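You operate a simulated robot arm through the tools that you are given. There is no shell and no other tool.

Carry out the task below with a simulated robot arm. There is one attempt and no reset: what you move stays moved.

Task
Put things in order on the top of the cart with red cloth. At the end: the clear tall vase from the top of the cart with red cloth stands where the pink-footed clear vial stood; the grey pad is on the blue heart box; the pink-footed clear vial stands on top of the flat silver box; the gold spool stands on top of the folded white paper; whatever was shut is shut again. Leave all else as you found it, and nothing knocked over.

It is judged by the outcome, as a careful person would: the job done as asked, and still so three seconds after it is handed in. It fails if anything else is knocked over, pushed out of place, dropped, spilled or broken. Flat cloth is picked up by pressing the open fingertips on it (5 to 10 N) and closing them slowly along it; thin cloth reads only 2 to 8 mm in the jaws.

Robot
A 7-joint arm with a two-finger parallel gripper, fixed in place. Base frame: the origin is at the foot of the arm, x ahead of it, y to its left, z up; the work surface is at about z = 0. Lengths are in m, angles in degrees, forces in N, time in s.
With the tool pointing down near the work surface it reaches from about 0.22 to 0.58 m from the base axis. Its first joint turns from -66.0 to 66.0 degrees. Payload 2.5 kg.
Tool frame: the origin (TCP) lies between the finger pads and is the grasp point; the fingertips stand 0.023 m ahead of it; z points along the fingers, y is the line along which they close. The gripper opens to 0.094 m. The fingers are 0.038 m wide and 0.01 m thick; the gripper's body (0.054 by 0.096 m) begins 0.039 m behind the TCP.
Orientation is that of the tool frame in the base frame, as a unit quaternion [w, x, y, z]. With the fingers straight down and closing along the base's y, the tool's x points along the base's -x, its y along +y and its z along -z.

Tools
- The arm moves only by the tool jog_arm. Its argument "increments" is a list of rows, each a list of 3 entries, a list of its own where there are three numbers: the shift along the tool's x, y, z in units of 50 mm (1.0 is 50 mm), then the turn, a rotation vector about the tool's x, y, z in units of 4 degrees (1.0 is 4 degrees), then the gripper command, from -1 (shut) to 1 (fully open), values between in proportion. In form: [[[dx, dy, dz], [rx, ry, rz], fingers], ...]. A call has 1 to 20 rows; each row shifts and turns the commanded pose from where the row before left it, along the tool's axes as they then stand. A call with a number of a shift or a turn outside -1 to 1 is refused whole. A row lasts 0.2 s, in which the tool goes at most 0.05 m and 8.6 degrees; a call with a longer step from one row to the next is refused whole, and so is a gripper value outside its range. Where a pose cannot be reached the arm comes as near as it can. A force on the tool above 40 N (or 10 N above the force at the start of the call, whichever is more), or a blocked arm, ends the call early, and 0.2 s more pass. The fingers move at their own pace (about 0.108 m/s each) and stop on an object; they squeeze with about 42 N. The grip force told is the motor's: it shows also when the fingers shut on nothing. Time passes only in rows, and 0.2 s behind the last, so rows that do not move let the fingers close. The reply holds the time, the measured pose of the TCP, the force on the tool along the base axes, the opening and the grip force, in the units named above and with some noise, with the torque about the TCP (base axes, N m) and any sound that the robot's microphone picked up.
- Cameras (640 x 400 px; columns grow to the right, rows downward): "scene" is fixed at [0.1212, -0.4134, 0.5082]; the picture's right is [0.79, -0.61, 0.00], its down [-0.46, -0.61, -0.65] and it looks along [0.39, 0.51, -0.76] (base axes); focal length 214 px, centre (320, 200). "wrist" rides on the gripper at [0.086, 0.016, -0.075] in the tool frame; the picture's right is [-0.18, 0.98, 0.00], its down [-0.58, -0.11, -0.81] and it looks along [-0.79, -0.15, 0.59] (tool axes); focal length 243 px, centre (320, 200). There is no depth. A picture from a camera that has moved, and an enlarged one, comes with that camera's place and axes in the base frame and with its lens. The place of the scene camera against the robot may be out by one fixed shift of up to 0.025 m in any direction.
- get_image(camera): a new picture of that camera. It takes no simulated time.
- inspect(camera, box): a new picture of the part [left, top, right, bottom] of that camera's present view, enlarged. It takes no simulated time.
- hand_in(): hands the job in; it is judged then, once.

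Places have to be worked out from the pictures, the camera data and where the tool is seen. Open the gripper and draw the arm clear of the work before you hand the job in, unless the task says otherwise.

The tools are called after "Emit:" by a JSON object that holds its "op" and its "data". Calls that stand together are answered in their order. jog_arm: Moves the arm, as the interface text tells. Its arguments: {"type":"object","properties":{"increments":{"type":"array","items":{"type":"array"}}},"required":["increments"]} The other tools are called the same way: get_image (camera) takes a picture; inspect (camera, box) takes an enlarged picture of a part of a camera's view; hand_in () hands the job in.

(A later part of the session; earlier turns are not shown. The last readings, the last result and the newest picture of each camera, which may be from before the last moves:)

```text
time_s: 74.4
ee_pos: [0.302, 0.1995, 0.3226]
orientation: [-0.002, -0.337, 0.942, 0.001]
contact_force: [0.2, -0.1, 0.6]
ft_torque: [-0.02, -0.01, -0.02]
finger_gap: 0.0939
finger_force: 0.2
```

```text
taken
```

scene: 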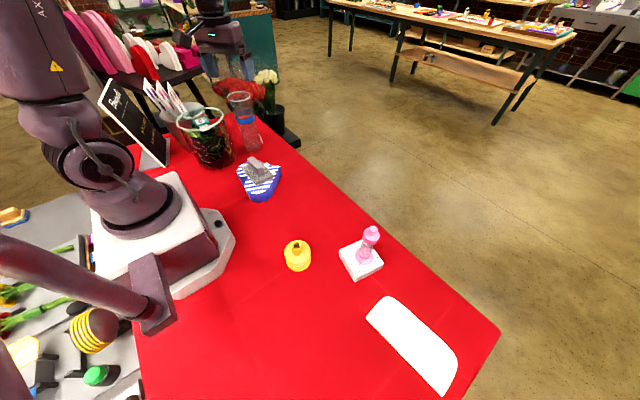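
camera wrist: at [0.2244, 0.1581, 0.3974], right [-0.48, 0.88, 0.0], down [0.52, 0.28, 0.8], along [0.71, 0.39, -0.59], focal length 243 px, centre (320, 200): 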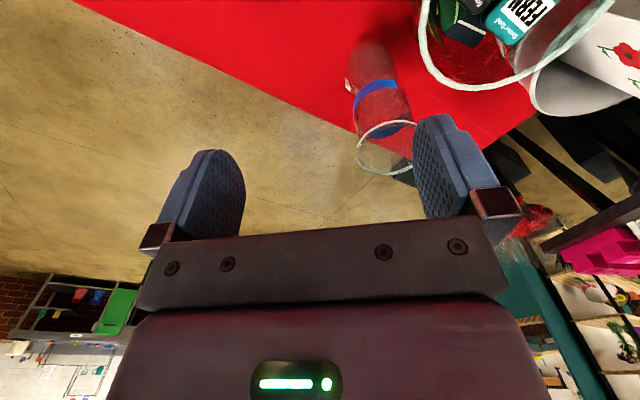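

Emit:
{"op": "inspect", "data": {"camera": "wrist", "box": [320, 20, 440, 190]}}

```text
2.35 times, centred on (380, 105) of wrist
camera zoom: at [0.2244, 0.1581, 0.3974], right [-0.48, 0.88, 0.0], down [0.52, 0.28, 0.8], along [0.71, 0.39, -0.59], focal length 571 px, centre (179, 424)
```

zoom: 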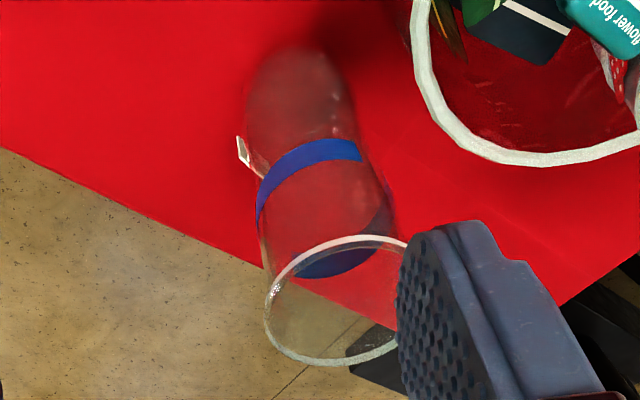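

I place the vase axis at about (0.336, 0.306), diameter about 0.07, height about 0.20. I move over it and stop with the fingertips still above the rim.

Emit:
{"op": "jog_arm", "data": {"increments": [[[-0.63, 0.407, 0], [0, 0, 0], 1], [[-0.63, 0.407, 0], [0, 0, 0], 1], [[-0.63, 0.407, 0], [0, 0, 0], 1], [[0, 0, 0.5], [0, 0, 0], 1], [[0, 0, 0.5], [0, 0, 0], 1], [[0, 0, 0], [0, 0, 0], 1]]}}

Emit:
{"op": "get_image", "data": {"camera": "wrist"}}

Emit:
{"op": "inspect", "data": {"camera": "scene", "box": [190, 50, 290, 160]}}

```text
time_s: 75.8
ee_pos: [0.3366, 0.3068, 0.272]
orientation: [-0.001, -0.335, 0.942, 0.0]
contact_force: [1.1, 0.9, 0.1]
ft_torque: [0.02, 0.0, -0.01]
finger_gap: 0.0942
finger_force: 0.0
```

```text
taken
camera wrist: at [0.259, 0.2646, 0.3467], right [-0.48, 0.88, 0.0], down [0.52, 0.28, 0.8], along [0.71, 0.39, -0.59], focal length 243 px, centre (320, 200)
```

wrist: 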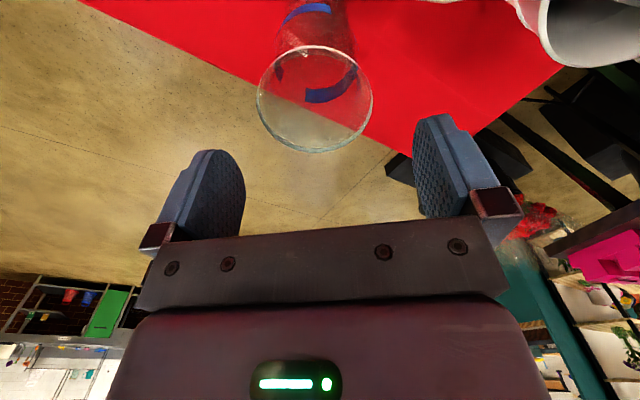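

```text
3.64 times, centred on (240, 105) of scene
camera zoom: at [0.1212, -0.4134, 0.5082], right [0.79, -0.61, 0.0], down [-0.46, -0.61, -0.65], along [0.39, 0.51, -0.76], focal length 780 px, centre (611, 546)
```

zoom: 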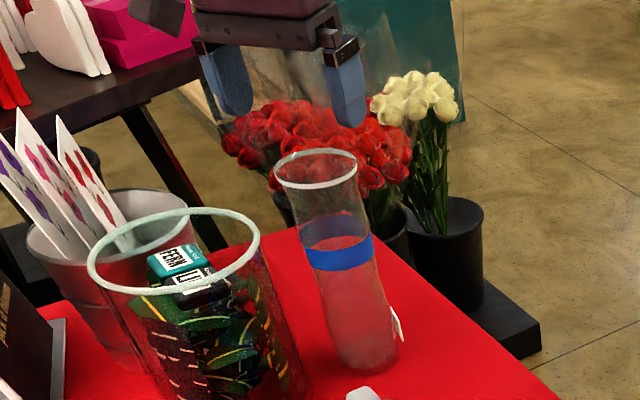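

Combining views, the rim centre is about 4–5 mm from my axis (toward tool -x, -y), rim diameter about 0.076, height about 0.20. I correct and lower until the tips are just around the rim, then check.

Emit:
{"op": "jog_arm", "data": {"increments": [[[-0.1, -0.07, 0], [0, 0, 0], 1], [[0, 0, 0.4], [0, 0, 0], 1], [[0, 0, 0.4], [0, 0, 0], 1], [[0, 0, 0.3], [0, 0, 0], 1], [[0, 0, 0], [0, 0, 0], 1]]}}

Emit:
{"op": "get_image", "data": {"camera": "wrist"}}

Emit:
{"op": "inspect", "data": {"camera": "scene", "box": [190, 50, 290, 160]}}

```text
time_s: 77.0
ee_pos: [0.3426, 0.3071, 0.218]
orientation: [0.0, -0.336, 0.942, 0.001]
contact_force: [0.4, 0.7, -0.1]
ft_torque: [0.0, 0.04, -0.01]
finger_gap: 0.0939
finger_force: 0.0
```

```text
taken
camera wrist: at [0.265, 0.2661, 0.2917], right [-0.48, 0.88, 0.0], down [0.52, 0.28, 0.8], along [0.71, 0.39, -0.59], focal length 243 px, centre (320, 200)
```

wrist: 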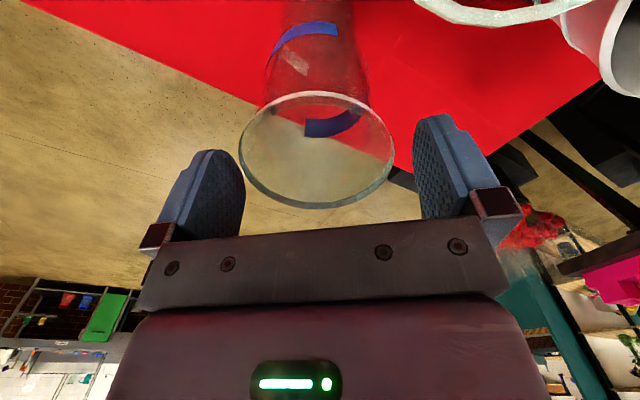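

```text
3.64 times, centred on (240, 105) of scene
camera zoom: at [0.1212, -0.4134, 0.5082], right [0.79, -0.61, 0.0], down [-0.46, -0.61, -0.65], along [0.39, 0.51, -0.76], focal length 780 px, centre (611, 546)
```

zoom: 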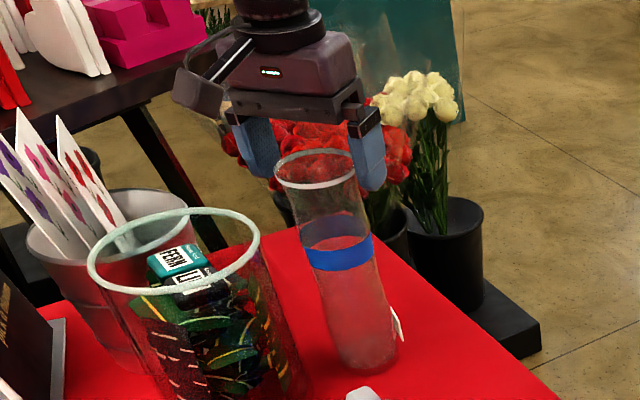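

Using two heights I get rim height ≈ 0.209, diameter ≈ 0.072, lateral centring good (within 1 mm). I descend to TCP ≈ 0.182 and close slowly.

Emit:
{"op": "jog_arm", "data": {"increments": [[[0.07, 0.01, 0.2], [0, 0, 0], 1], [[0, 0, 0.3], [0, 0, 0], 1], [[0, 0, 0.2], [0, 0, 0], 1], [[0, 0, 0], [0, 0, 0], 0.8], [[0, 0, 0], [0, 0, 0], 0.7], [[0, 0, 0], [0, 0, 0], 0.65]]}}

Emit:
{"op": "get_image", "data": {"camera": "wrist"}}

```text
time_s: 78.4
ee_pos: [0.3398, 0.3069, 0.1819]
orientation: [-0.001, -0.335, 0.942, 0.001]
contact_force: [-0.6, 0.0, -0.4]
ft_torque: [0.01, 0.01, 0.03]
finger_gap: 0.0776
finger_force: 0.0
```

```text
taken
camera wrist: at [0.2617, 0.264, 0.2573], right [-0.48, 0.88, 0.0], down [0.52, 0.28, 0.8], along [0.71, 0.39, -0.59], focal length 243 px, centre (320, 200)
```

wrist: 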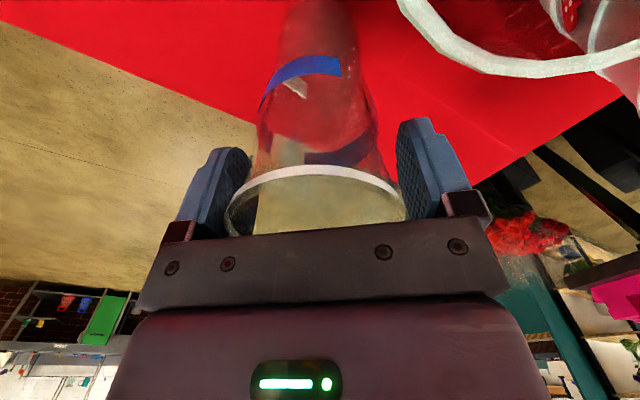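

Fingers straddle the rim evenly. I close in small steps.

Emit:
{"op": "jog_arm", "data": {"increments": [[[0, 0, 0], [0, 0, 0], 0.6], [[0, 0, 0], [0, 0, 0], 0.55], [[0, 0, 0], [0, 0, 0], 0.5], [[0, 0, 0], [0, 0, 0], 0.45], [[0, 0, 0], [0, 0, 0], 0.4], [[0, 0, 0], [0, 0, 0], 0.3]]}}

```text
time_s: 79.8
ee_pos: [0.3404, 0.3064, 0.1826]
orientation: [-0.001, -0.335, 0.942, 0.001]
contact_force: [0.9, -1.6, -0.4]
ft_torque: [-0.12, -0.09, 0.05]
finger_gap: 0.0709
finger_force: 42.3
```

Gripped at 71 mm with no snap and small side force. I lift slightly to check that it holds.

Emit:
{"op": "jog_arm", "data": {"increments": [[[0, 0, -0.1], [0, 0, 0], -1], [[0, 0, -0.15], [0, 0, 0], -1], [[0, 0, -0.25], [0, 0, 0], -1], [[0, 0, 0], [0, 0, 0], -1]]}}

Emit:
{"op": "get_image", "data": {"camera": "wrist"}}

Emit:
{"op": "inspect", "data": {"camera": "scene", "box": [190, 50, 290, 160]}}

```text
time_s: 80.8
ee_pos: [0.3395, 0.3059, 0.2076]
orientation: [-0.002, -0.335, 0.942, 0.0]
contact_force: [0.0, 0.3, -5.1]
ft_torque: [0.0, -0.02, -0.01]
finger_gap: 0.071
finger_force: 42.7
```

```text
taken
camera wrist: at [0.2614, 0.2637, 0.2827], right [-0.48, 0.88, 0.0], down [0.52, 0.28, 0.8], along [0.71, 0.39, -0.59], focal length 243 px, centre (320, 200)
```

wrist: 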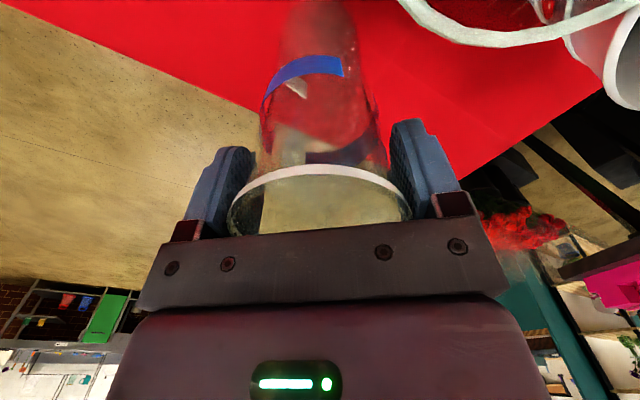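

```text
3.64 times, centred on (240, 105) of scene
camera zoom: at [0.1212, -0.4134, 0.5083], right [0.79, -0.61, 0.0], down [-0.46, -0.61, -0.65], along [0.39, 0.51, -0.76], focal length 780 px, centre (611, 546)
```

zoom: 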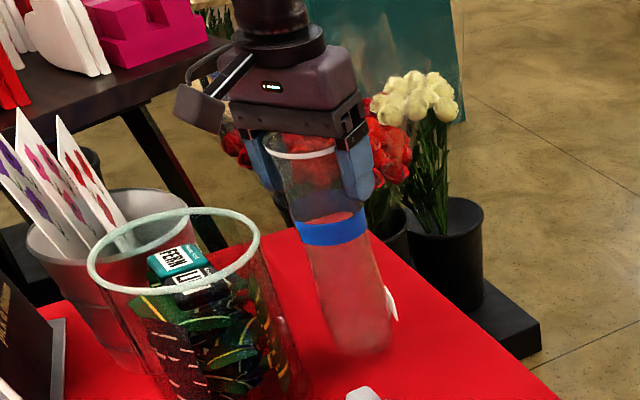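

The vase is held upright (about 5 N). I lift it to a bottom height of about 0.15 m and carry it smoothly to the vial's old place (0.3555, -0.1325).

Emit:
{"op": "jog_arm", "data": {"increments": [[[0, 0, -0.5], [0, 0, 0], -1], [[0, 0, -0.6], [0, 0, 0], -1], [[0, 0, -0.6], [0, 0, 0], -1], [[0, 0, -0.5], [0, 0, 0], -1], [[0, 0, -0.2], [0, 0, 0], -1], [[0, 0, 0], [0, 0, 0], -1]]}}

Emit:
{"op": "jog_arm", "data": {"increments": [[[0.2, -0.264, 0], [0, 0, 0], -1], [[0.378, -0.5, 0], [0, 0, 0], -1], [[0.378, -0.5, 0], [0, 0, 0], -1], [[0.378, -0.5, 0], [0, 0, 0], -1], [[0.378, -0.5, 0], [0, 0, 0], -1], [[0.378, -0.5, 0], [0, 0, 0], -1], [[0.378, -0.5, 0], [0, 0, 0], -1], [[0.378, -0.5, 0], [0, 0, 0], -1], [[0.378, -0.5, 0], [0, 0, 0], -1], [[0.378, -0.5, 0], [0, 0, 0], -1], [[0.378, -0.5, 0], [0, 0, 0], -1], [[0.378, -0.5, 0], [0, 0, 0], -1], [[0.378, -0.5, 0], [0, 0, 0], -1], [[0.378, -0.5, 0], [0, 0, 0], -1], [[0.178, -0.236, 0], [0, 0, 0], -1], [[0, 0, 0], [0, 0, 0], -1], [[0, 0, 0], [0, 0, 0], -1]]}}

Emit:
{"op": "get_image", "data": {"camera": "wrist"}}

Emit:
{"op": "get_image", "data": {"camera": "scene"}}

```text
time_s: 82.2
ee_pos: [0.3396, 0.306, 0.3286]
orientation: [-0.002, -0.334, 0.942, 0.0]
contact_force: [-0.9, -0.1, -5.4]
ft_torque: [-0.02, 0.04, 0.0]
finger_gap: 0.0712
finger_force: 41.8
```

```text
time_s: 85.8
ee_pos: [0.3573, -0.1318, 0.3268]
orientation: [-0.001, -0.336, 0.942, 0.0]
contact_force: [-0.6, 0.8, -4.6]
ft_torque: [0.0, 0.0, -0.01]
finger_gap: 0.0711
finger_force: 41.9
```

```text
taken
camera wrist: at [0.2783, -0.1753, 0.4026], right [-0.48, 0.88, 0.0], down [0.52, 0.28, 0.8], along [0.71, 0.39, -0.59], focal length 243 px, centre (320, 200)
```

wrist: 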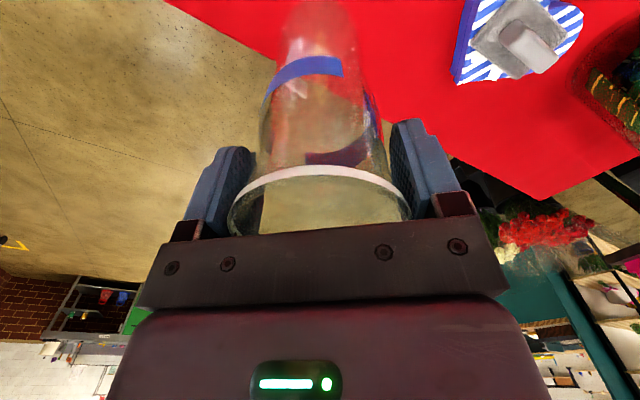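

```text
taken
```

scene: 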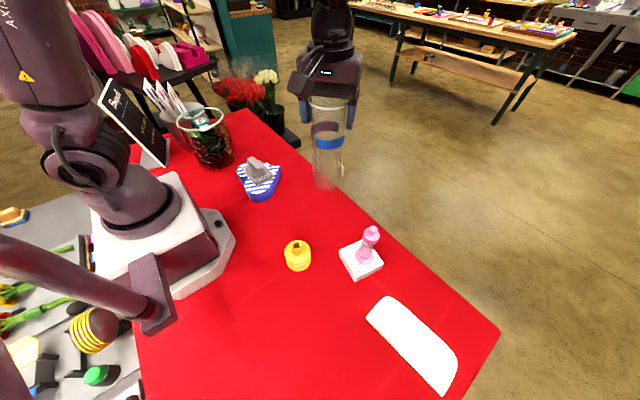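

Over the spot with the path below clear. I lower it smoothly to just above the table, then in fine steps.

Emit:
{"op": "jog_arm", "data": {"increments": [[[0, 0, 0.5], [0, 0, 0], -1], [[0, 0, 0.6], [0, 0, 0], -1], [[0, 0, 0.6], [0, 0, 0], -1], [[0, 0, 0.5], [0, 0, 0], -1], [[0, 0, 0.35], [0, 0, 0], -1], [[0, 0, 0.14], [0, 0, 0], -1], [[0, 0, 0], [0, 0, 0], -1]]}}

Emit:
{"op": "jog_arm", "data": {"increments": [[[0, 0, 0.06], [0, 0, 0], -1], [[0, 0, 0.04], [0, 0, 0], -1], [[0, 0, 0.03], [0, 0, 0], -1]]}}

Emit:
{"op": "get_image", "data": {"camera": "scene"}}

```text
time_s: 87.4
ee_pos: [0.3555, -0.1336, 0.1918]
orientation: [-0.002, -0.336, 0.942, 0.0]
contact_force: [0.5, -0.1, -5.3]
ft_torque: [0.01, 0.01, 0.03]
finger_gap: 0.0708
finger_force: 41.8
```

```text
time_s: 88.2
ee_pos: [0.3542, -0.1327, 0.1863]
orientation: [-0.002, -0.336, 0.942, 0.001]
contact_force: [-0.2, -0.3, -5.7]
ft_torque: [0.0, 0.0, -0.02]
finger_gap: 0.071
finger_force: 42.1
```

```text
taken
```

scene: 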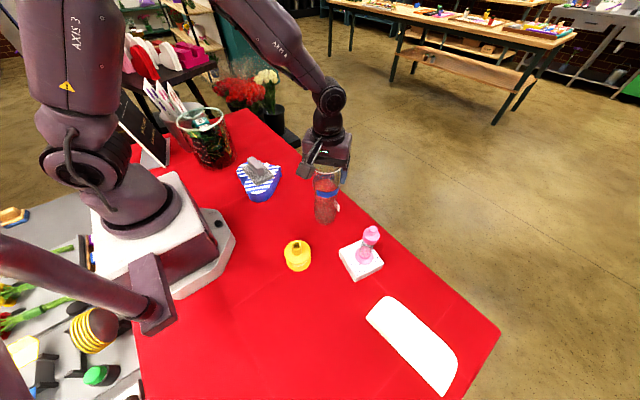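

Not touching yet at 0.186; I continue in 1–2 mm steps.

Emit:
{"op": "jog_arm", "data": {"increments": [[[0, 0, 0.04], [0, 0, 0], -1], [[0, 0, 0.03], [0, 0, 0], -1], [[0, 0, 0.02], [0, 0, 0], -1]]}}

```text
time_s: 89.0
ee_pos: [0.3557, -0.1328, 0.1822]
orientation: [-0.002, -0.336, 0.942, 0.001]
contact_force: [-1.6, -0.3, -1.0]
ft_torque: [0.13, 0.19, 0.02]
finger_gap: 0.0712
finger_force: 42.1
```

Light contact with the table. I release slowly.

Emit:
{"op": "jog_arm", "data": {"increments": [[[0, 0, 0.012], [0, 0, 0], -1], [[0, 0, 0], [0, 0, 0], 0.5], [[0, 0, 0], [0, 0, 0], 0.54], [[0, 0, 0], [0, 0, 0], 0.6], [[0, 0, 0], [0, 0, 0], 0.7], [[0, 0, 0], [0, 0, 0], 0.85], [[0, 0, 0], [0, 0, 0], 1], [[0, 0, 0], [0, 0, 0], 1]]}}

Emit:
{"op": "get_image", "data": {"camera": "wrist"}}

Emit:
{"op": "inspect", "data": {"camera": "scene", "box": [270, 120, 390, 240]}}

```text
time_s: 90.8
ee_pos: [0.3546, -0.1336, 0.1821]
orientation: [-0.001, -0.335, 0.942, 0.001]
contact_force: [0.2, 0.8, 0.0]
ft_torque: [-0.01, 0.01, 0.0]
finger_gap: 0.094
finger_force: 0.0
```

```text
taken
camera wrist: at [0.2773, -0.1746, 0.2568], right [-0.48, 0.88, 0.0], down [0.52, 0.28, 0.8], along [0.71, 0.39, -0.59], focal length 243 px, centre (320, 200)
```

wrist: 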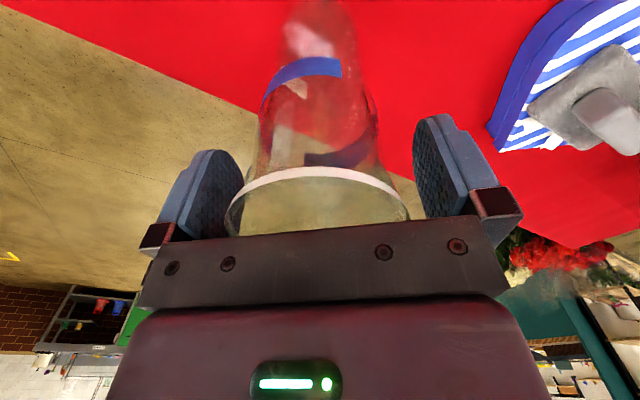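

```text
3.33 times, centred on (330, 180) of scene
camera zoom: at [0.1212, -0.4134, 0.5082], right [0.79, -0.61, 0.0], down [-0.46, -0.61, -0.65], along [0.39, 0.51, -0.76], focal length 715 px, centre (287, 267)
```

zoom: 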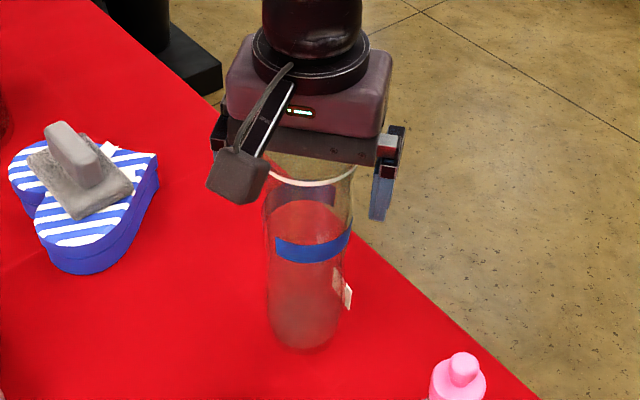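

The vase stands upright where the vial stood. I rise straight up, then go to the spool at about (0.217, -0.192) and turn the wrist to -50°.

Emit:
{"op": "jog_arm", "data": {"increments": [[[0, 0, -0.3], [0, 0, 0], 1], [[0, 0, -0.6], [0, 0, 0], 1], [[0, 0, -0.8], [0, 0, 0], 1], [[0, 0, -0.8], [0, 0, 0], 1], [[0, 0, -0.6], [0, 0, 0], 1], [[0.72, 0.22, 0], [0, 0, 0], 1], [[0.72, 0.22, 0], [0, 0, 0], 1], [[0.72, 0.22, 0], [0, 0, 0], 1], [[0.72, 0.22, 0], [0, 0, 0], 1], [[0, 0, 0], [0, 0, 1], 1], [[0, 0, 0], [0, 0, 1], 1], [[0, 0, 0], [0, 0, 1], 1], [[0, 0, 0], [0, 0, 1], 1], [[0, 0, 0], [0, 0, 1], 1], [[0, 0, 0], [0, 0, 1], 1], [[0, 0, 0], [0, 0, 1], 1]]}}

Emit:
{"op": "jog_arm", "data": {"increments": [[[0, 0, 0], [0, 0, 1], 1], [[0, 0, 0], [0, 0, 1], 1], [[0, 0, 0], [0, 0, 1], 1], [[0, 0, 0], [0, 0, 1], 1], [[0, 0, 0], [0, 0, 1], 1], [[0, 0, 0], [0, 0, 1], 1], [[0, 0, 0], [0, 0, 1], 1], [[0, 0, 0], [0, 0, 1], 1], [[0, 0, 0], [0, 0, 1], 1], [[0, 0, 0], [0, 0, 1], 1], [[0, 0, 0], [0, 0, 1], 1], [[0, 0, 0], [0, 0, 1], 1], [[0, 0, 0], [0, 0, 1], 1], [[0, 0, 0], [0, 0, 1], 1], [[0, 0, 0], [0, 0, 1], 1], [[0, 0, 0], [0, 0, 0], 1]]}}

Emit:
{"op": "get_image", "data": {"camera": "wrist"}}

Emit:
{"op": "get_image", "data": {"camera": "scene"}}

```text
time_s: 94.2
ee_pos: [0.2161, -0.1894, 0.3366]
orientation: [-0.002, -0.097, 0.995, 0.0]
contact_force: [0.9, 1.4, -0.1]
ft_torque: [0.01, 0.01, 0.02]
finger_gap: 0.0937
finger_force: 0.0
```

```text
time_s: 97.6
ee_pos: [0.216, -0.19, 0.336]
orientation: [-0.001, 0.414, 0.91, 0.001]
contact_force: [-1.0, -0.2, 0.5]
ft_torque: [0.01, 0.01, 0.0]
finger_gap: 0.094
finger_force: 0.0
```

```text
taken
camera wrist: at [0.1713, -0.1138, 0.4117], right [0.86, 0.51, 0.0], down [0.3, -0.51, 0.81], along [0.41, -0.69, -0.59], focal length 243 px, centre (320, 200)
```

wrist: 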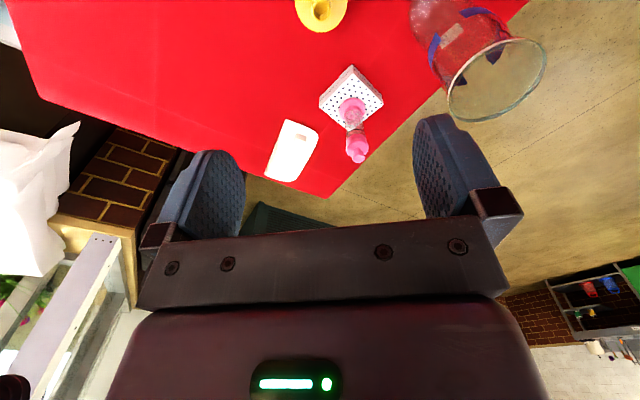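

```text
taken
```

scene: 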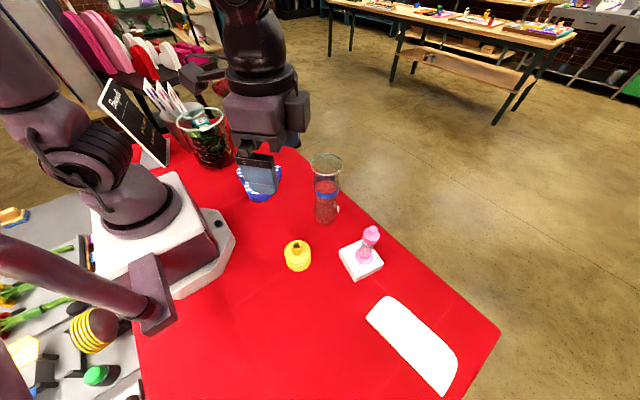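

The spool is near my axis. I lower to about z = 0.2 and measure it.

Emit:
{"op": "jog_arm", "data": {"increments": [[[0, 0, 0.7], [0, 0, 0], 1], [[0, 0, 0.7], [0, 0, 0], 1], [[0, 0, 0.7], [0, 0, 0], 1], [[0, 0, 0.5], [0, 0, 0], 1], [[0, 0, 0], [0, 0, 0], 1]]}}

Emit:
{"op": "get_image", "data": {"camera": "wrist"}}

Emit:
{"op": "inspect", "data": {"camera": "wrist", "box": [260, 0, 380, 120]}}

Emit:
{"op": "inspect", "data": {"camera": "scene", "box": [270, 200, 350, 290]}}

```text
time_s: 98.8
ee_pos: [0.2149, -0.1895, 0.2073]
orientation: [-0.001, 0.413, 0.911, -0.001]
contact_force: [0.2, -0.2, 0.2]
ft_torque: [0.02, 0.0, -0.01]
finger_gap: 0.0941
finger_force: 0.0
```

```text
taken
camera wrist: at [0.17, -0.1139, 0.2814], right [0.86, 0.51, 0.0], down [0.3, -0.51, 0.81], along [0.41, -0.69, -0.59], focal length 243 px, centre (320, 200)
```

wrist: 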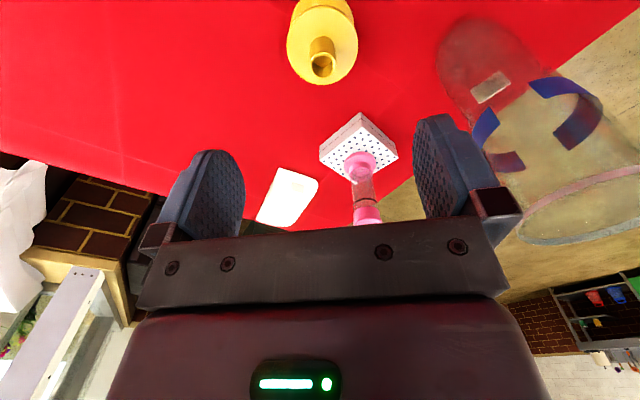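

```text
3.33 times, centred on (320, 60) of wrist
camera zoom: at [0.17, -0.1139, 0.2814], right [0.86, 0.51, 0.0], down [0.3, -0.51, 0.81], along [0.41, -0.69, -0.59], focal length 809 px, centre (320, 667)
```

zoom: 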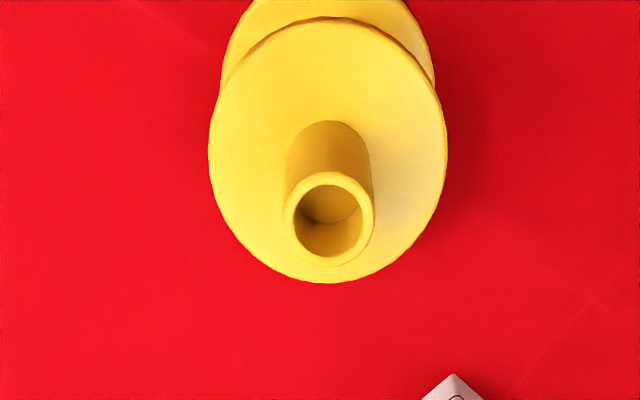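

```text
4.44 times, centred on (310, 245) of scene
camera zoom: at [0.1212, -0.4134, 0.5082], right [0.79, -0.61, 0.0], down [-0.46, -0.61, -0.65], along [0.39, 0.51, -0.76], focal length 953 px, centre (364, 0)
```

zoom: 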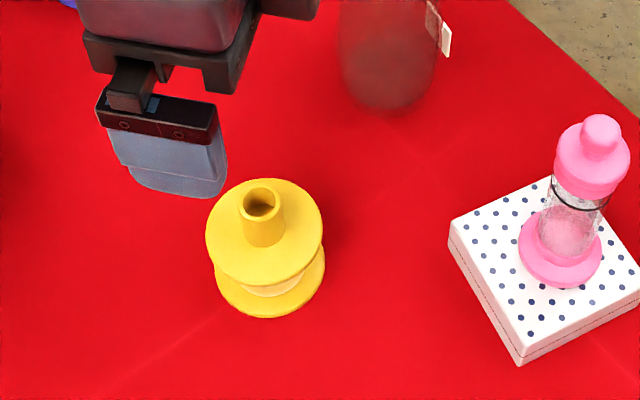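

Spool neck: diameter about 21 mm, top at z ≈ 0.08, upper disc at ≈ 0.05, centre (0.2196, -0.1933). I align and descend to TCP ≈ 0.078.

Emit:
{"op": "jog_arm", "data": {"increments": [[[-0.12, 0.02, 0.5], [0, 0, 0], 1], [[0, 0, 0.7], [0, 0, 0], 1], [[0, 0, 0.6], [0, 0, 0], 1], [[0, 0, 0.5], [0, 0, 0], 1], [[0, 0, 0.28], [0, 0, 0], 1], [[0, 0, 0], [0, 0, 0], 0.4], [[0, 0, 0], [0, 0, 0], 0]]}}

Emit:
{"op": "get_image", "data": {"camera": "wrist"}}

Emit:
{"op": "inspect", "data": {"camera": "scene", "box": [250, 190, 340, 290]}}

```text
time_s: 100.4
ee_pos: [0.2198, -0.1932, 0.076]
orientation: [-0.001, 0.413, 0.911, 0.0]
contact_force: [0.7, -0.1, -0.6]
ft_torque: [-0.01, -0.01, 0.0]
finger_gap: 0.0471
finger_force: 0.0
```

```text
taken
camera wrist: at [0.1749, -0.1178, 0.1528], right [0.86, 0.51, 0.0], down [0.3, -0.51, 0.81], along [0.41, -0.69, -0.59], focal length 243 px, centre (320, 200)
```

wrist: 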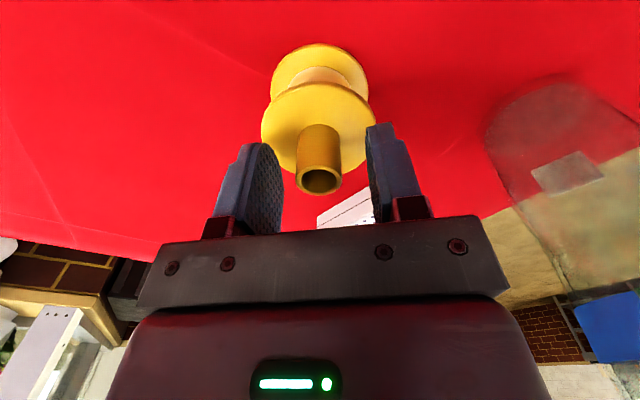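

```text
4.00 times, centred on (295, 240) of scene
camera zoom: at [0.1212, -0.4134, 0.5082], right [0.79, -0.61, 0.0], down [-0.46, -0.61, -0.65], along [0.39, 0.51, -0.76], focal length 858 px, centre (420, 40)
```

zoom: 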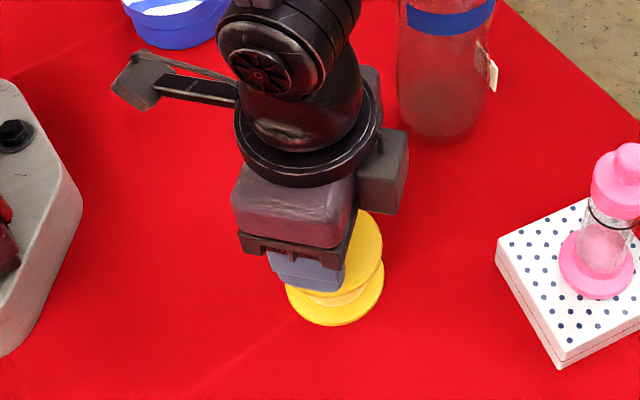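

Neck is between the fingers and the tips are clear of the disc. I close and lift slightly.

Emit:
{"op": "jog_arm", "data": {"increments": [[[0, 0, 0], [0, 0, 0], -0.3], [[0, 0, 0], [0, 0, 0], -0.5], [[0, 0, 0], [0, 0, 0], -1], [[0, 0, 0], [0, 0, 0], -1]]}}

Emit:
{"op": "jog_arm", "data": {"increments": [[[0, 0, -0.15], [0, 0, 0], -1], [[0, 0, -0.3], [0, 0, 0], -1], [[0, 0, 0], [0, 0, 0], -1]]}}

Emit:
{"op": "get_image", "data": {"camera": "wrist"}}

Emit:
{"op": "inspect", "data": {"camera": "scene", "box": [250, 190, 340, 290]}}

```text
time_s: 101.4
ee_pos: [0.2193, -0.1933, 0.0773]
orientation: [-0.001, 0.413, 0.911, -0.001]
contact_force: [0.7, 1.0, 2.7]
ft_torque: [0.12, -0.12, -0.02]
finger_gap: 0.0218
finger_force: 42.3
```

```text
time_s: 102.2
ee_pos: [0.2192, -0.1927, 0.1005]
orientation: [-0.001, 0.413, 0.911, 0.0]
contact_force: [0.3, -0.7, -0.9]
ft_torque: [0.0, 0.02, 0.02]
finger_gap: 0.0219
finger_force: 41.9
```

```text
taken
camera wrist: at [0.1751, -0.1175, 0.1755], right [0.86, 0.51, 0.0], down [0.3, -0.51, 0.81], along [0.41, -0.69, -0.59], focal length 243 px, centre (320, 200)
```

wrist: 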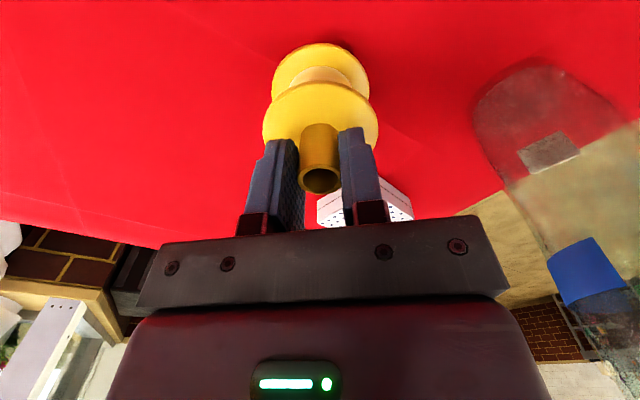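

```text
4.00 times, centred on (295, 240) of scene
camera zoom: at [0.1212, -0.4134, 0.5082], right [0.79, -0.61, 0.0], down [-0.46, -0.61, -0.65], along [0.39, 0.51, -0.76], focal length 858 px, centre (420, 40)
```

zoom: 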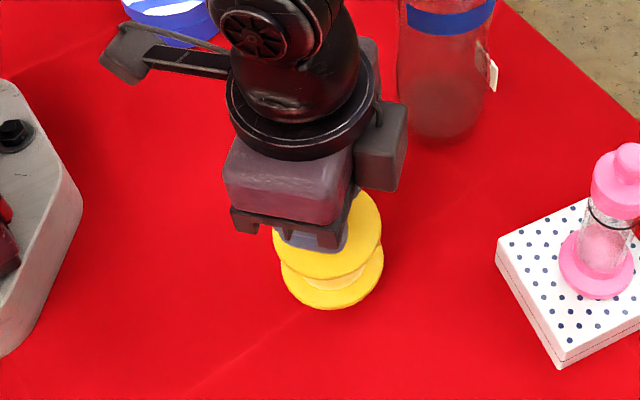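

Spool held upright. I lift, skirt around the dotted box on the inside, and go out over the free part of the paper at about (0.306, -0.478).

Emit:
{"op": "jog_arm", "data": {"increments": [[[0, 0, -0.6], [0, 0, 0], -1], [[0, 0, -0.7], [0, 0, 0], -1], [[0, 0, -0.7], [0, 0, 0], -1], [[-0.5, -0.49, 0], [0, 0, 0], -1], [[-0.5, -0.49, 0], [0, 0, 0], -1], [[-0.5, -0.49, 0], [0, 0, 0], -1], [[-0.5, -0.49, 0], [0, 0, 0], -1], [[-0.6, -0.09, 0], [0, 0, 0], -1], [[-0.6, -0.09, 0], [0, 0, 0], -1], [[-0.6, -0.09, 0], [0, 0, 0], -1], [[-0.6, -0.09, 0], [0, 0, 0], -1], [[-0.6, -0.09, 0], [0, 0, 0], -1], [[-0.45, -0.07, 0], [0, 0, 0], -1], [[0, 0, 0], [0, 0, 0], -1], [[0, 0, 0], [0, 0, 0], -1]]}}

Emit:
{"op": "get_image", "data": {"camera": "wrist"}}

Emit:
{"op": "get_image", "data": {"camera": "scene"}}

```text
time_s: 105.4
ee_pos: [0.3063, -0.4816, 0.2004]
orientation: [-0.001, 0.413, 0.911, 0.0]
contact_force: [0.1, -0.4, -2.1]
ft_torque: [0.02, 0.03, 0.05]
finger_gap: 0.0217
finger_force: 42.0
```

```text
taken
camera wrist: at [0.2615, -0.4051, 0.2752], right [0.86, 0.51, 0.0], down [0.3, -0.51, 0.81], along [0.41, -0.69, -0.59], focal length 243 px, centre (320, 200)
```

wrist: 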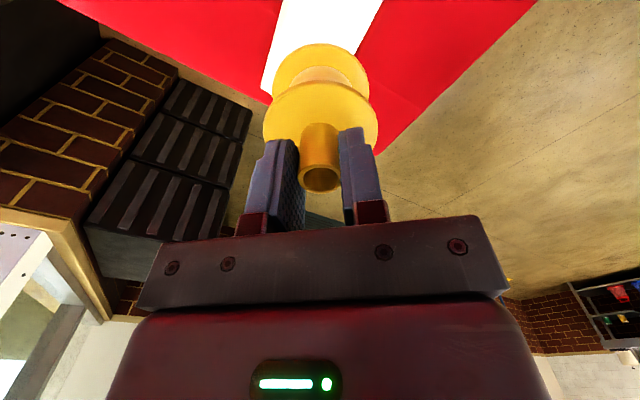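

```text
taken
```

scene: 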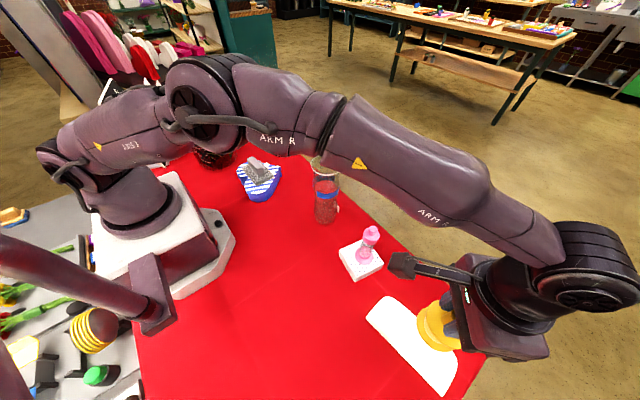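

Emit:
{"op": "inspect", "data": {"camera": "wrist", "box": [240, 0, 400, 110]}}

Emit:
{"op": "inspect", "data": {"camera": "scene", "box": [355, 270, 485, 400]}}

```text
3.64 times, centred on (320, 55) of wrist
camera zoom: at [0.2615, -0.4051, 0.2752], right [0.86, 0.51, 0.0], down [0.3, -0.51, 0.81], along [0.41, -0.69, -0.59], focal length 882 px, centre (320, 727)
```

zoom: 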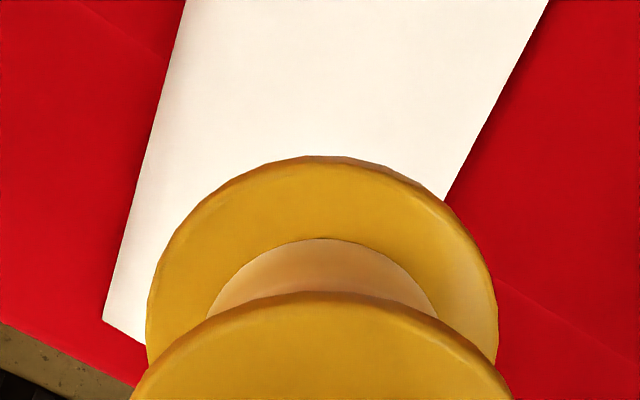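

```text
3.08 times, centred on (420, 335) of scene
camera zoom: at [0.1212, -0.4134, 0.5082], right [0.79, -0.61, 0.0], down [-0.46, -0.61, -0.65], along [0.39, 0.51, -0.76], focal length 660 px, centre (12, -215)
```

zoom: 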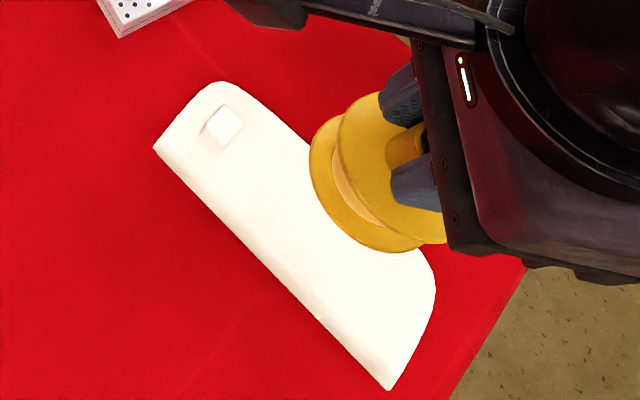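

The paper at my y spans x ≈ 0.268–0.350, so the spool (radius ≈ 0.033) fits with the block 15 mm clear. I nudge 2 mm and lower, fine steps at the end.

Emit:
{"op": "jog_arm", "data": {"increments": [[[-0.026, 0.03, 0.5], [0, 0, 0], -1], [[0, 0, 0.6], [0, 0, 0], -1], [[0, 0, 0.5], [0, 0, 0], -1], [[0, 0, 0.3], [0, 0, 0], -1], [[0, 0, 0.16], [0, 0, 0], -1], [[0, 0, 0], [0, 0, 0], -1]]}}

Emit:
{"op": "get_image", "data": {"camera": "wrist"}}

Emit:
{"op": "inspect", "data": {"camera": "scene", "box": [355, 270, 485, 400]}}

```text
time_s: 106.8
ee_pos: [0.3072, -0.4808, 0.0974]
orientation: [-0.001, 0.413, 0.911, 0.0]
contact_force: [-1.5, 0.7, -1.7]
ft_torque: [-0.01, 0.04, 0.01]
finger_gap: 0.0219
finger_force: 42.1
```

```text
taken
camera wrist: at [0.2631, -0.4045, 0.1717], right [0.86, 0.51, 0.0], down [0.3, -0.51, 0.81], along [0.41, -0.69, -0.59], focal length 243 px, centre (320, 200)
```

wrist: 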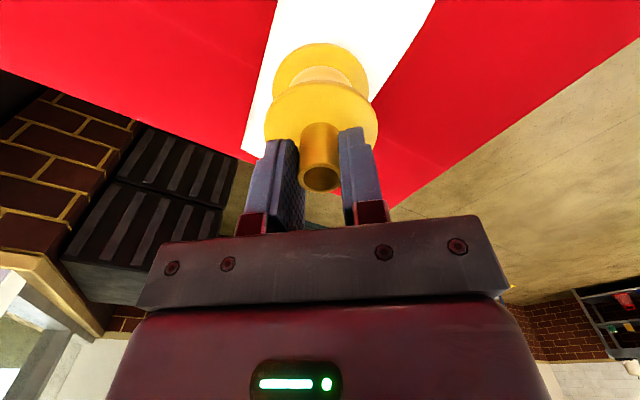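

```text
3.08 times, centred on (420, 335) of scene
camera zoom: at [0.1212, -0.4134, 0.5082], right [0.79, -0.61, 0.0], down [-0.46, -0.61, -0.65], along [0.39, 0.51, -0.76], focal length 660 px, centre (12, -215)
```

zoom: 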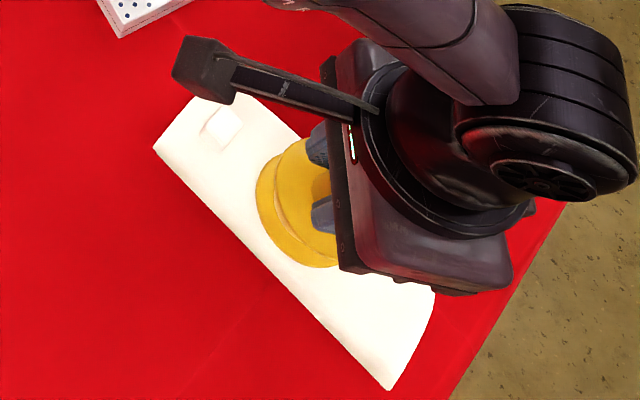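

Emit:
{"op": "get_image", "data": {"camera": "scene"}}

```text
taken
```

scene: 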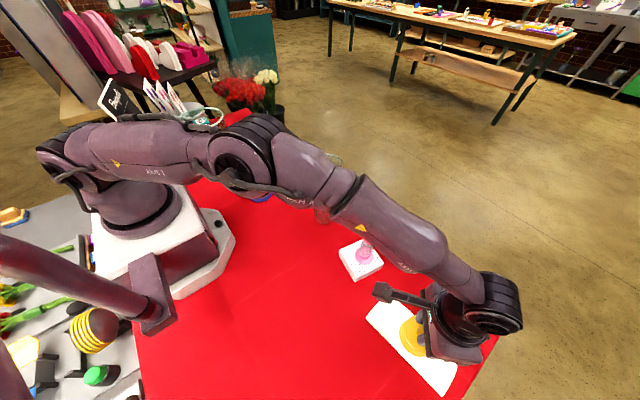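

The forearm passes clear of the vial (box and vial base unmoved). I lower the last bit in fine steps.

Emit:
{"op": "jog_arm", "data": {"increments": [[[0, 0, 0.08], [0, 0, 0], -1], [[0, 0, 0.06], [0, 0, 0], -1], [[0, 0, 0.05], [0, 0, 0], -1], [[0, 0, 0.04], [0, 0, 0], -1]]}}

```text
time_s: 107.8
ee_pos: [0.3074, -0.4792, 0.0858]
orientation: [-0.001, 0.413, 0.911, 0.0]
contact_force: [-0.1, 1.8, 2.9]
ft_torque: [0.25, -0.04, 0.03]
finger_gap: 0.022
finger_force: 41.7
```

Contact begins at 0.086. I press another millimetre or two to seat it flat, then check.

Emit:
{"op": "jog_arm", "data": {"increments": [[[0, 0, 0.03], [0, 0, 0], -1], [[0, 0, 0.02], [0, 0, 0], -1]]}}

Emit:
{"op": "inspect", "data": {"camera": "scene", "box": [360, 285, 470, 395]}}

Emit:
{"op": "inspect", "data": {"camera": "wrist", "box": [240, 0, 420, 200]}}

```text
time_s: 108.4
ee_pos: [0.3082, -0.4809, 0.0851]
orientation: [0.0, 0.413, 0.911, -0.002]
contact_force: [-4.9, 8.7, 27.7]
ft_torque: [0.8, 0.14, -0.03]
finger_gap: 0.0218
finger_force: 42.2
```

```text
3.64 times, centred on (415, 340) of scene
camera zoom: at [0.1211, -0.4133, 0.5084], right [0.79, -0.61, 0.0], down [-0.46, -0.61, -0.65], along [0.39, 0.51, -0.76], focal length 780 px, centre (-26, -309)
```

zoom: 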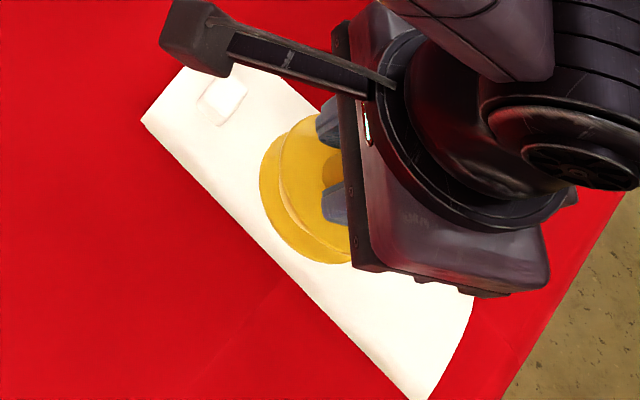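

```text
2.00 times, centred on (330, 100) of wrist
camera zoom: at [0.2635, -0.4051, 0.1599], right [0.86, 0.51, 0.0], down [0.3, -0.51, 0.81], along [0.41, -0.7, -0.59], focal length 485 px, centre (300, 400)
```

zoom: 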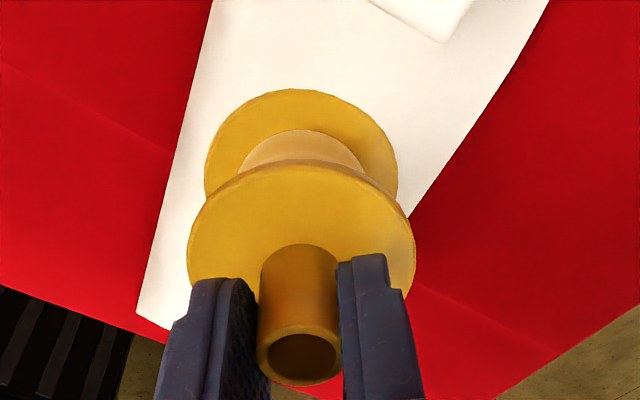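

Flat, stiff contact; the spool's base lies fully on the paper. I unload and release gently.

Emit:
{"op": "jog_arm", "data": {"increments": [[[0, 0, -0.03], [0, 0, 0], -1], [[0, 0, 0], [0, 0, 0], -1]]}}

```text
time_s: 109.0
ee_pos: [0.3091, -0.4811, 0.0854]
orientation: [0.001, 0.414, 0.91, -0.002]
contact_force: [1.9, -3.1, 16.2]
ft_torque: [0.05, -0.43, -0.08]
finger_gap: 0.0219
finger_force: 42.3
```

Emit:
{"op": "jog_arm", "data": {"increments": [[[0, 0, -0.02], [0, 0, 0], -1], [[0, 0, 0], [0, 0, 0], -1]]}}

```text
time_s: 109.6
ee_pos: [0.3083, -0.4787, 0.0848]
orientation: [-0.002, 0.413, 0.911, 0.0]
contact_force: [3.4, -2.9, 8.3]
ft_torque: [-0.37, -0.49, -0.06]
finger_gap: 0.022
finger_force: 41.6
```

Emit:
{"op": "jog_arm", "data": {"increments": [[[0, 0, -0.01], [0, 0, 0], -0.53], [[0, 0, 0], [0, 0, 0], -0.5], [[0, 0, 0], [0, 0, 0], -0.4], [[0, 0, 0], [0, 0, 0], -0.2], [[0, 0, 0], [0, 0, 0], 0], [[0, 0, 0], [0, 0, 0], 0]]}}

Emit:
{"op": "get_image", "data": {"camera": "wrist"}}

Emit:
{"op": "inspect", "data": {"camera": "scene", "box": [360, 285, 470, 395]}}

```text
time_s: 111.0
ee_pos: [0.3075, -0.4807, 0.086]
orientation: [-0.002, 0.413, 0.911, 0.0]
contact_force: [-0.2, 0.2, -0.5]
ft_torque: [0.02, 0.02, 0.0]
finger_gap: 0.0471
finger_force: 0.0
```

```text
taken
camera wrist: at [0.263, -0.4046, 0.1612], right [0.86, 0.51, 0.0], down [0.3, -0.51, 0.81], along [0.41, -0.69, -0.59], focal length 243 px, centre (320, 200)
```

wrist: 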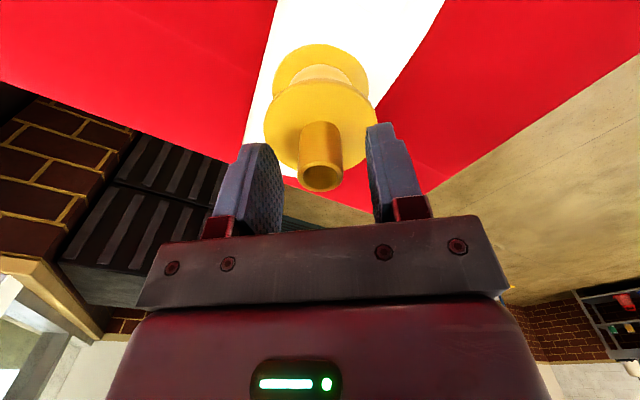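

```text
3.64 times, centred on (415, 340) of scene
camera zoom: at [0.1212, -0.4134, 0.5082], right [0.79, -0.61, 0.0], down [-0.46, -0.61, -0.65], along [0.39, 0.51, -0.76], focal length 780 px, centre (-26, -309)
```

zoom: 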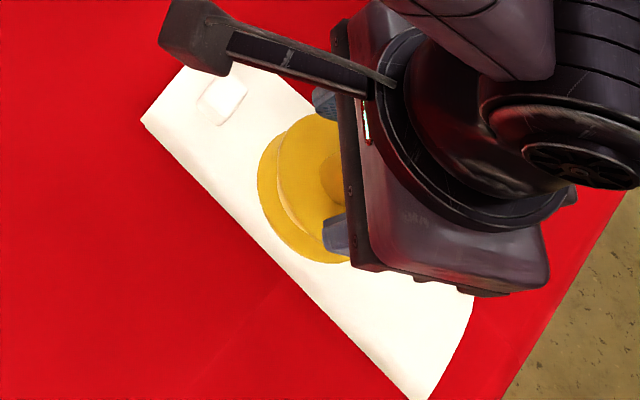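

Released without movement. I rise straight up and retreat along the path I came, back toward the base.

Emit:
{"op": "jog_arm", "data": {"increments": [[[0, 0, -0.3], [0, 0, 0], 0.2], [[0, 0, -0.6], [0, 0, 0], 0.2], [[0, 0, -0.8], [0, 0, 0], 0.2], [[0, 0, -0.8], [0, 0, 0], 0.2], [[0, 0, -0.8], [0, 0, 0], 0.5], [[0.7, 0.1, -0.2], [0, 0, 0], 1], [[0.7, 0.1, -0.2], [0, 0, 0], 1], [[0.7, 0.1, 0], [0, 0, 0], 1], [[0.7, 0.1, 0], [0, 0, 0], 1], [[0.5, 0.5, 0], [0, 0, 0], 1], [[0.5, 0.5, 0], [0, 0, 0], 1], [[0, 0, 0], [0, 0, 0], 1]]}}

Emit:
{"op": "get_image", "data": {"camera": "scene"}}

Emit:
{"op": "get_image", "data": {"camera": "wrist"}}

```text
time_s: 113.6
ee_pos: [0.2352, -0.2917, 0.2717]
orientation: [-0.001, 0.414, 0.91, 0.0]
contact_force: [0.2, 0.1, 0.7]
ft_torque: [0.01, 0.02, -0.02]
finger_gap: 0.094
finger_force: 0.1
```

```text
taken
```

scene: 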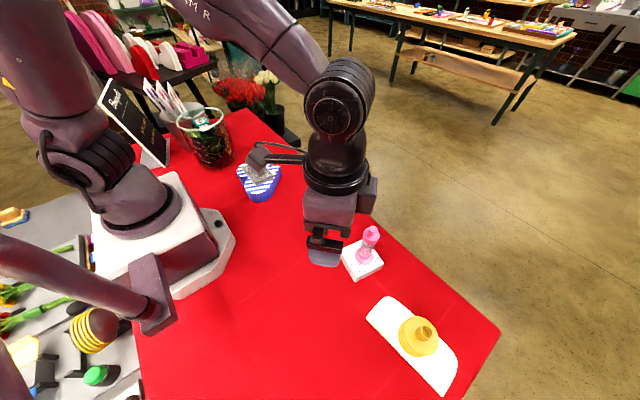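

```text
taken
camera wrist: at [0.1906, -0.2156, 0.3463], right [0.86, 0.51, 0.0], down [0.3, -0.51, 0.81], along [0.41, -0.69, -0.59], focal length 243 px, centre (320, 200)
```

wrist: 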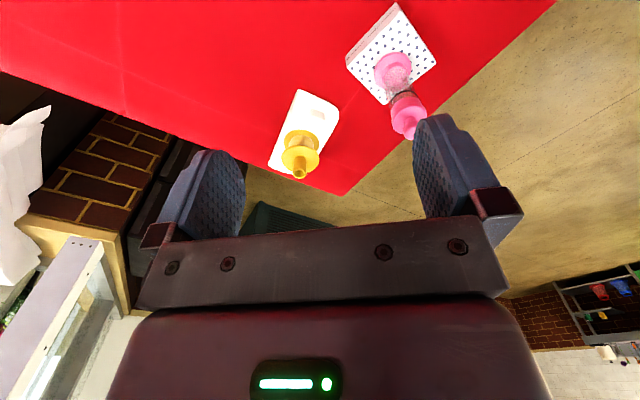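

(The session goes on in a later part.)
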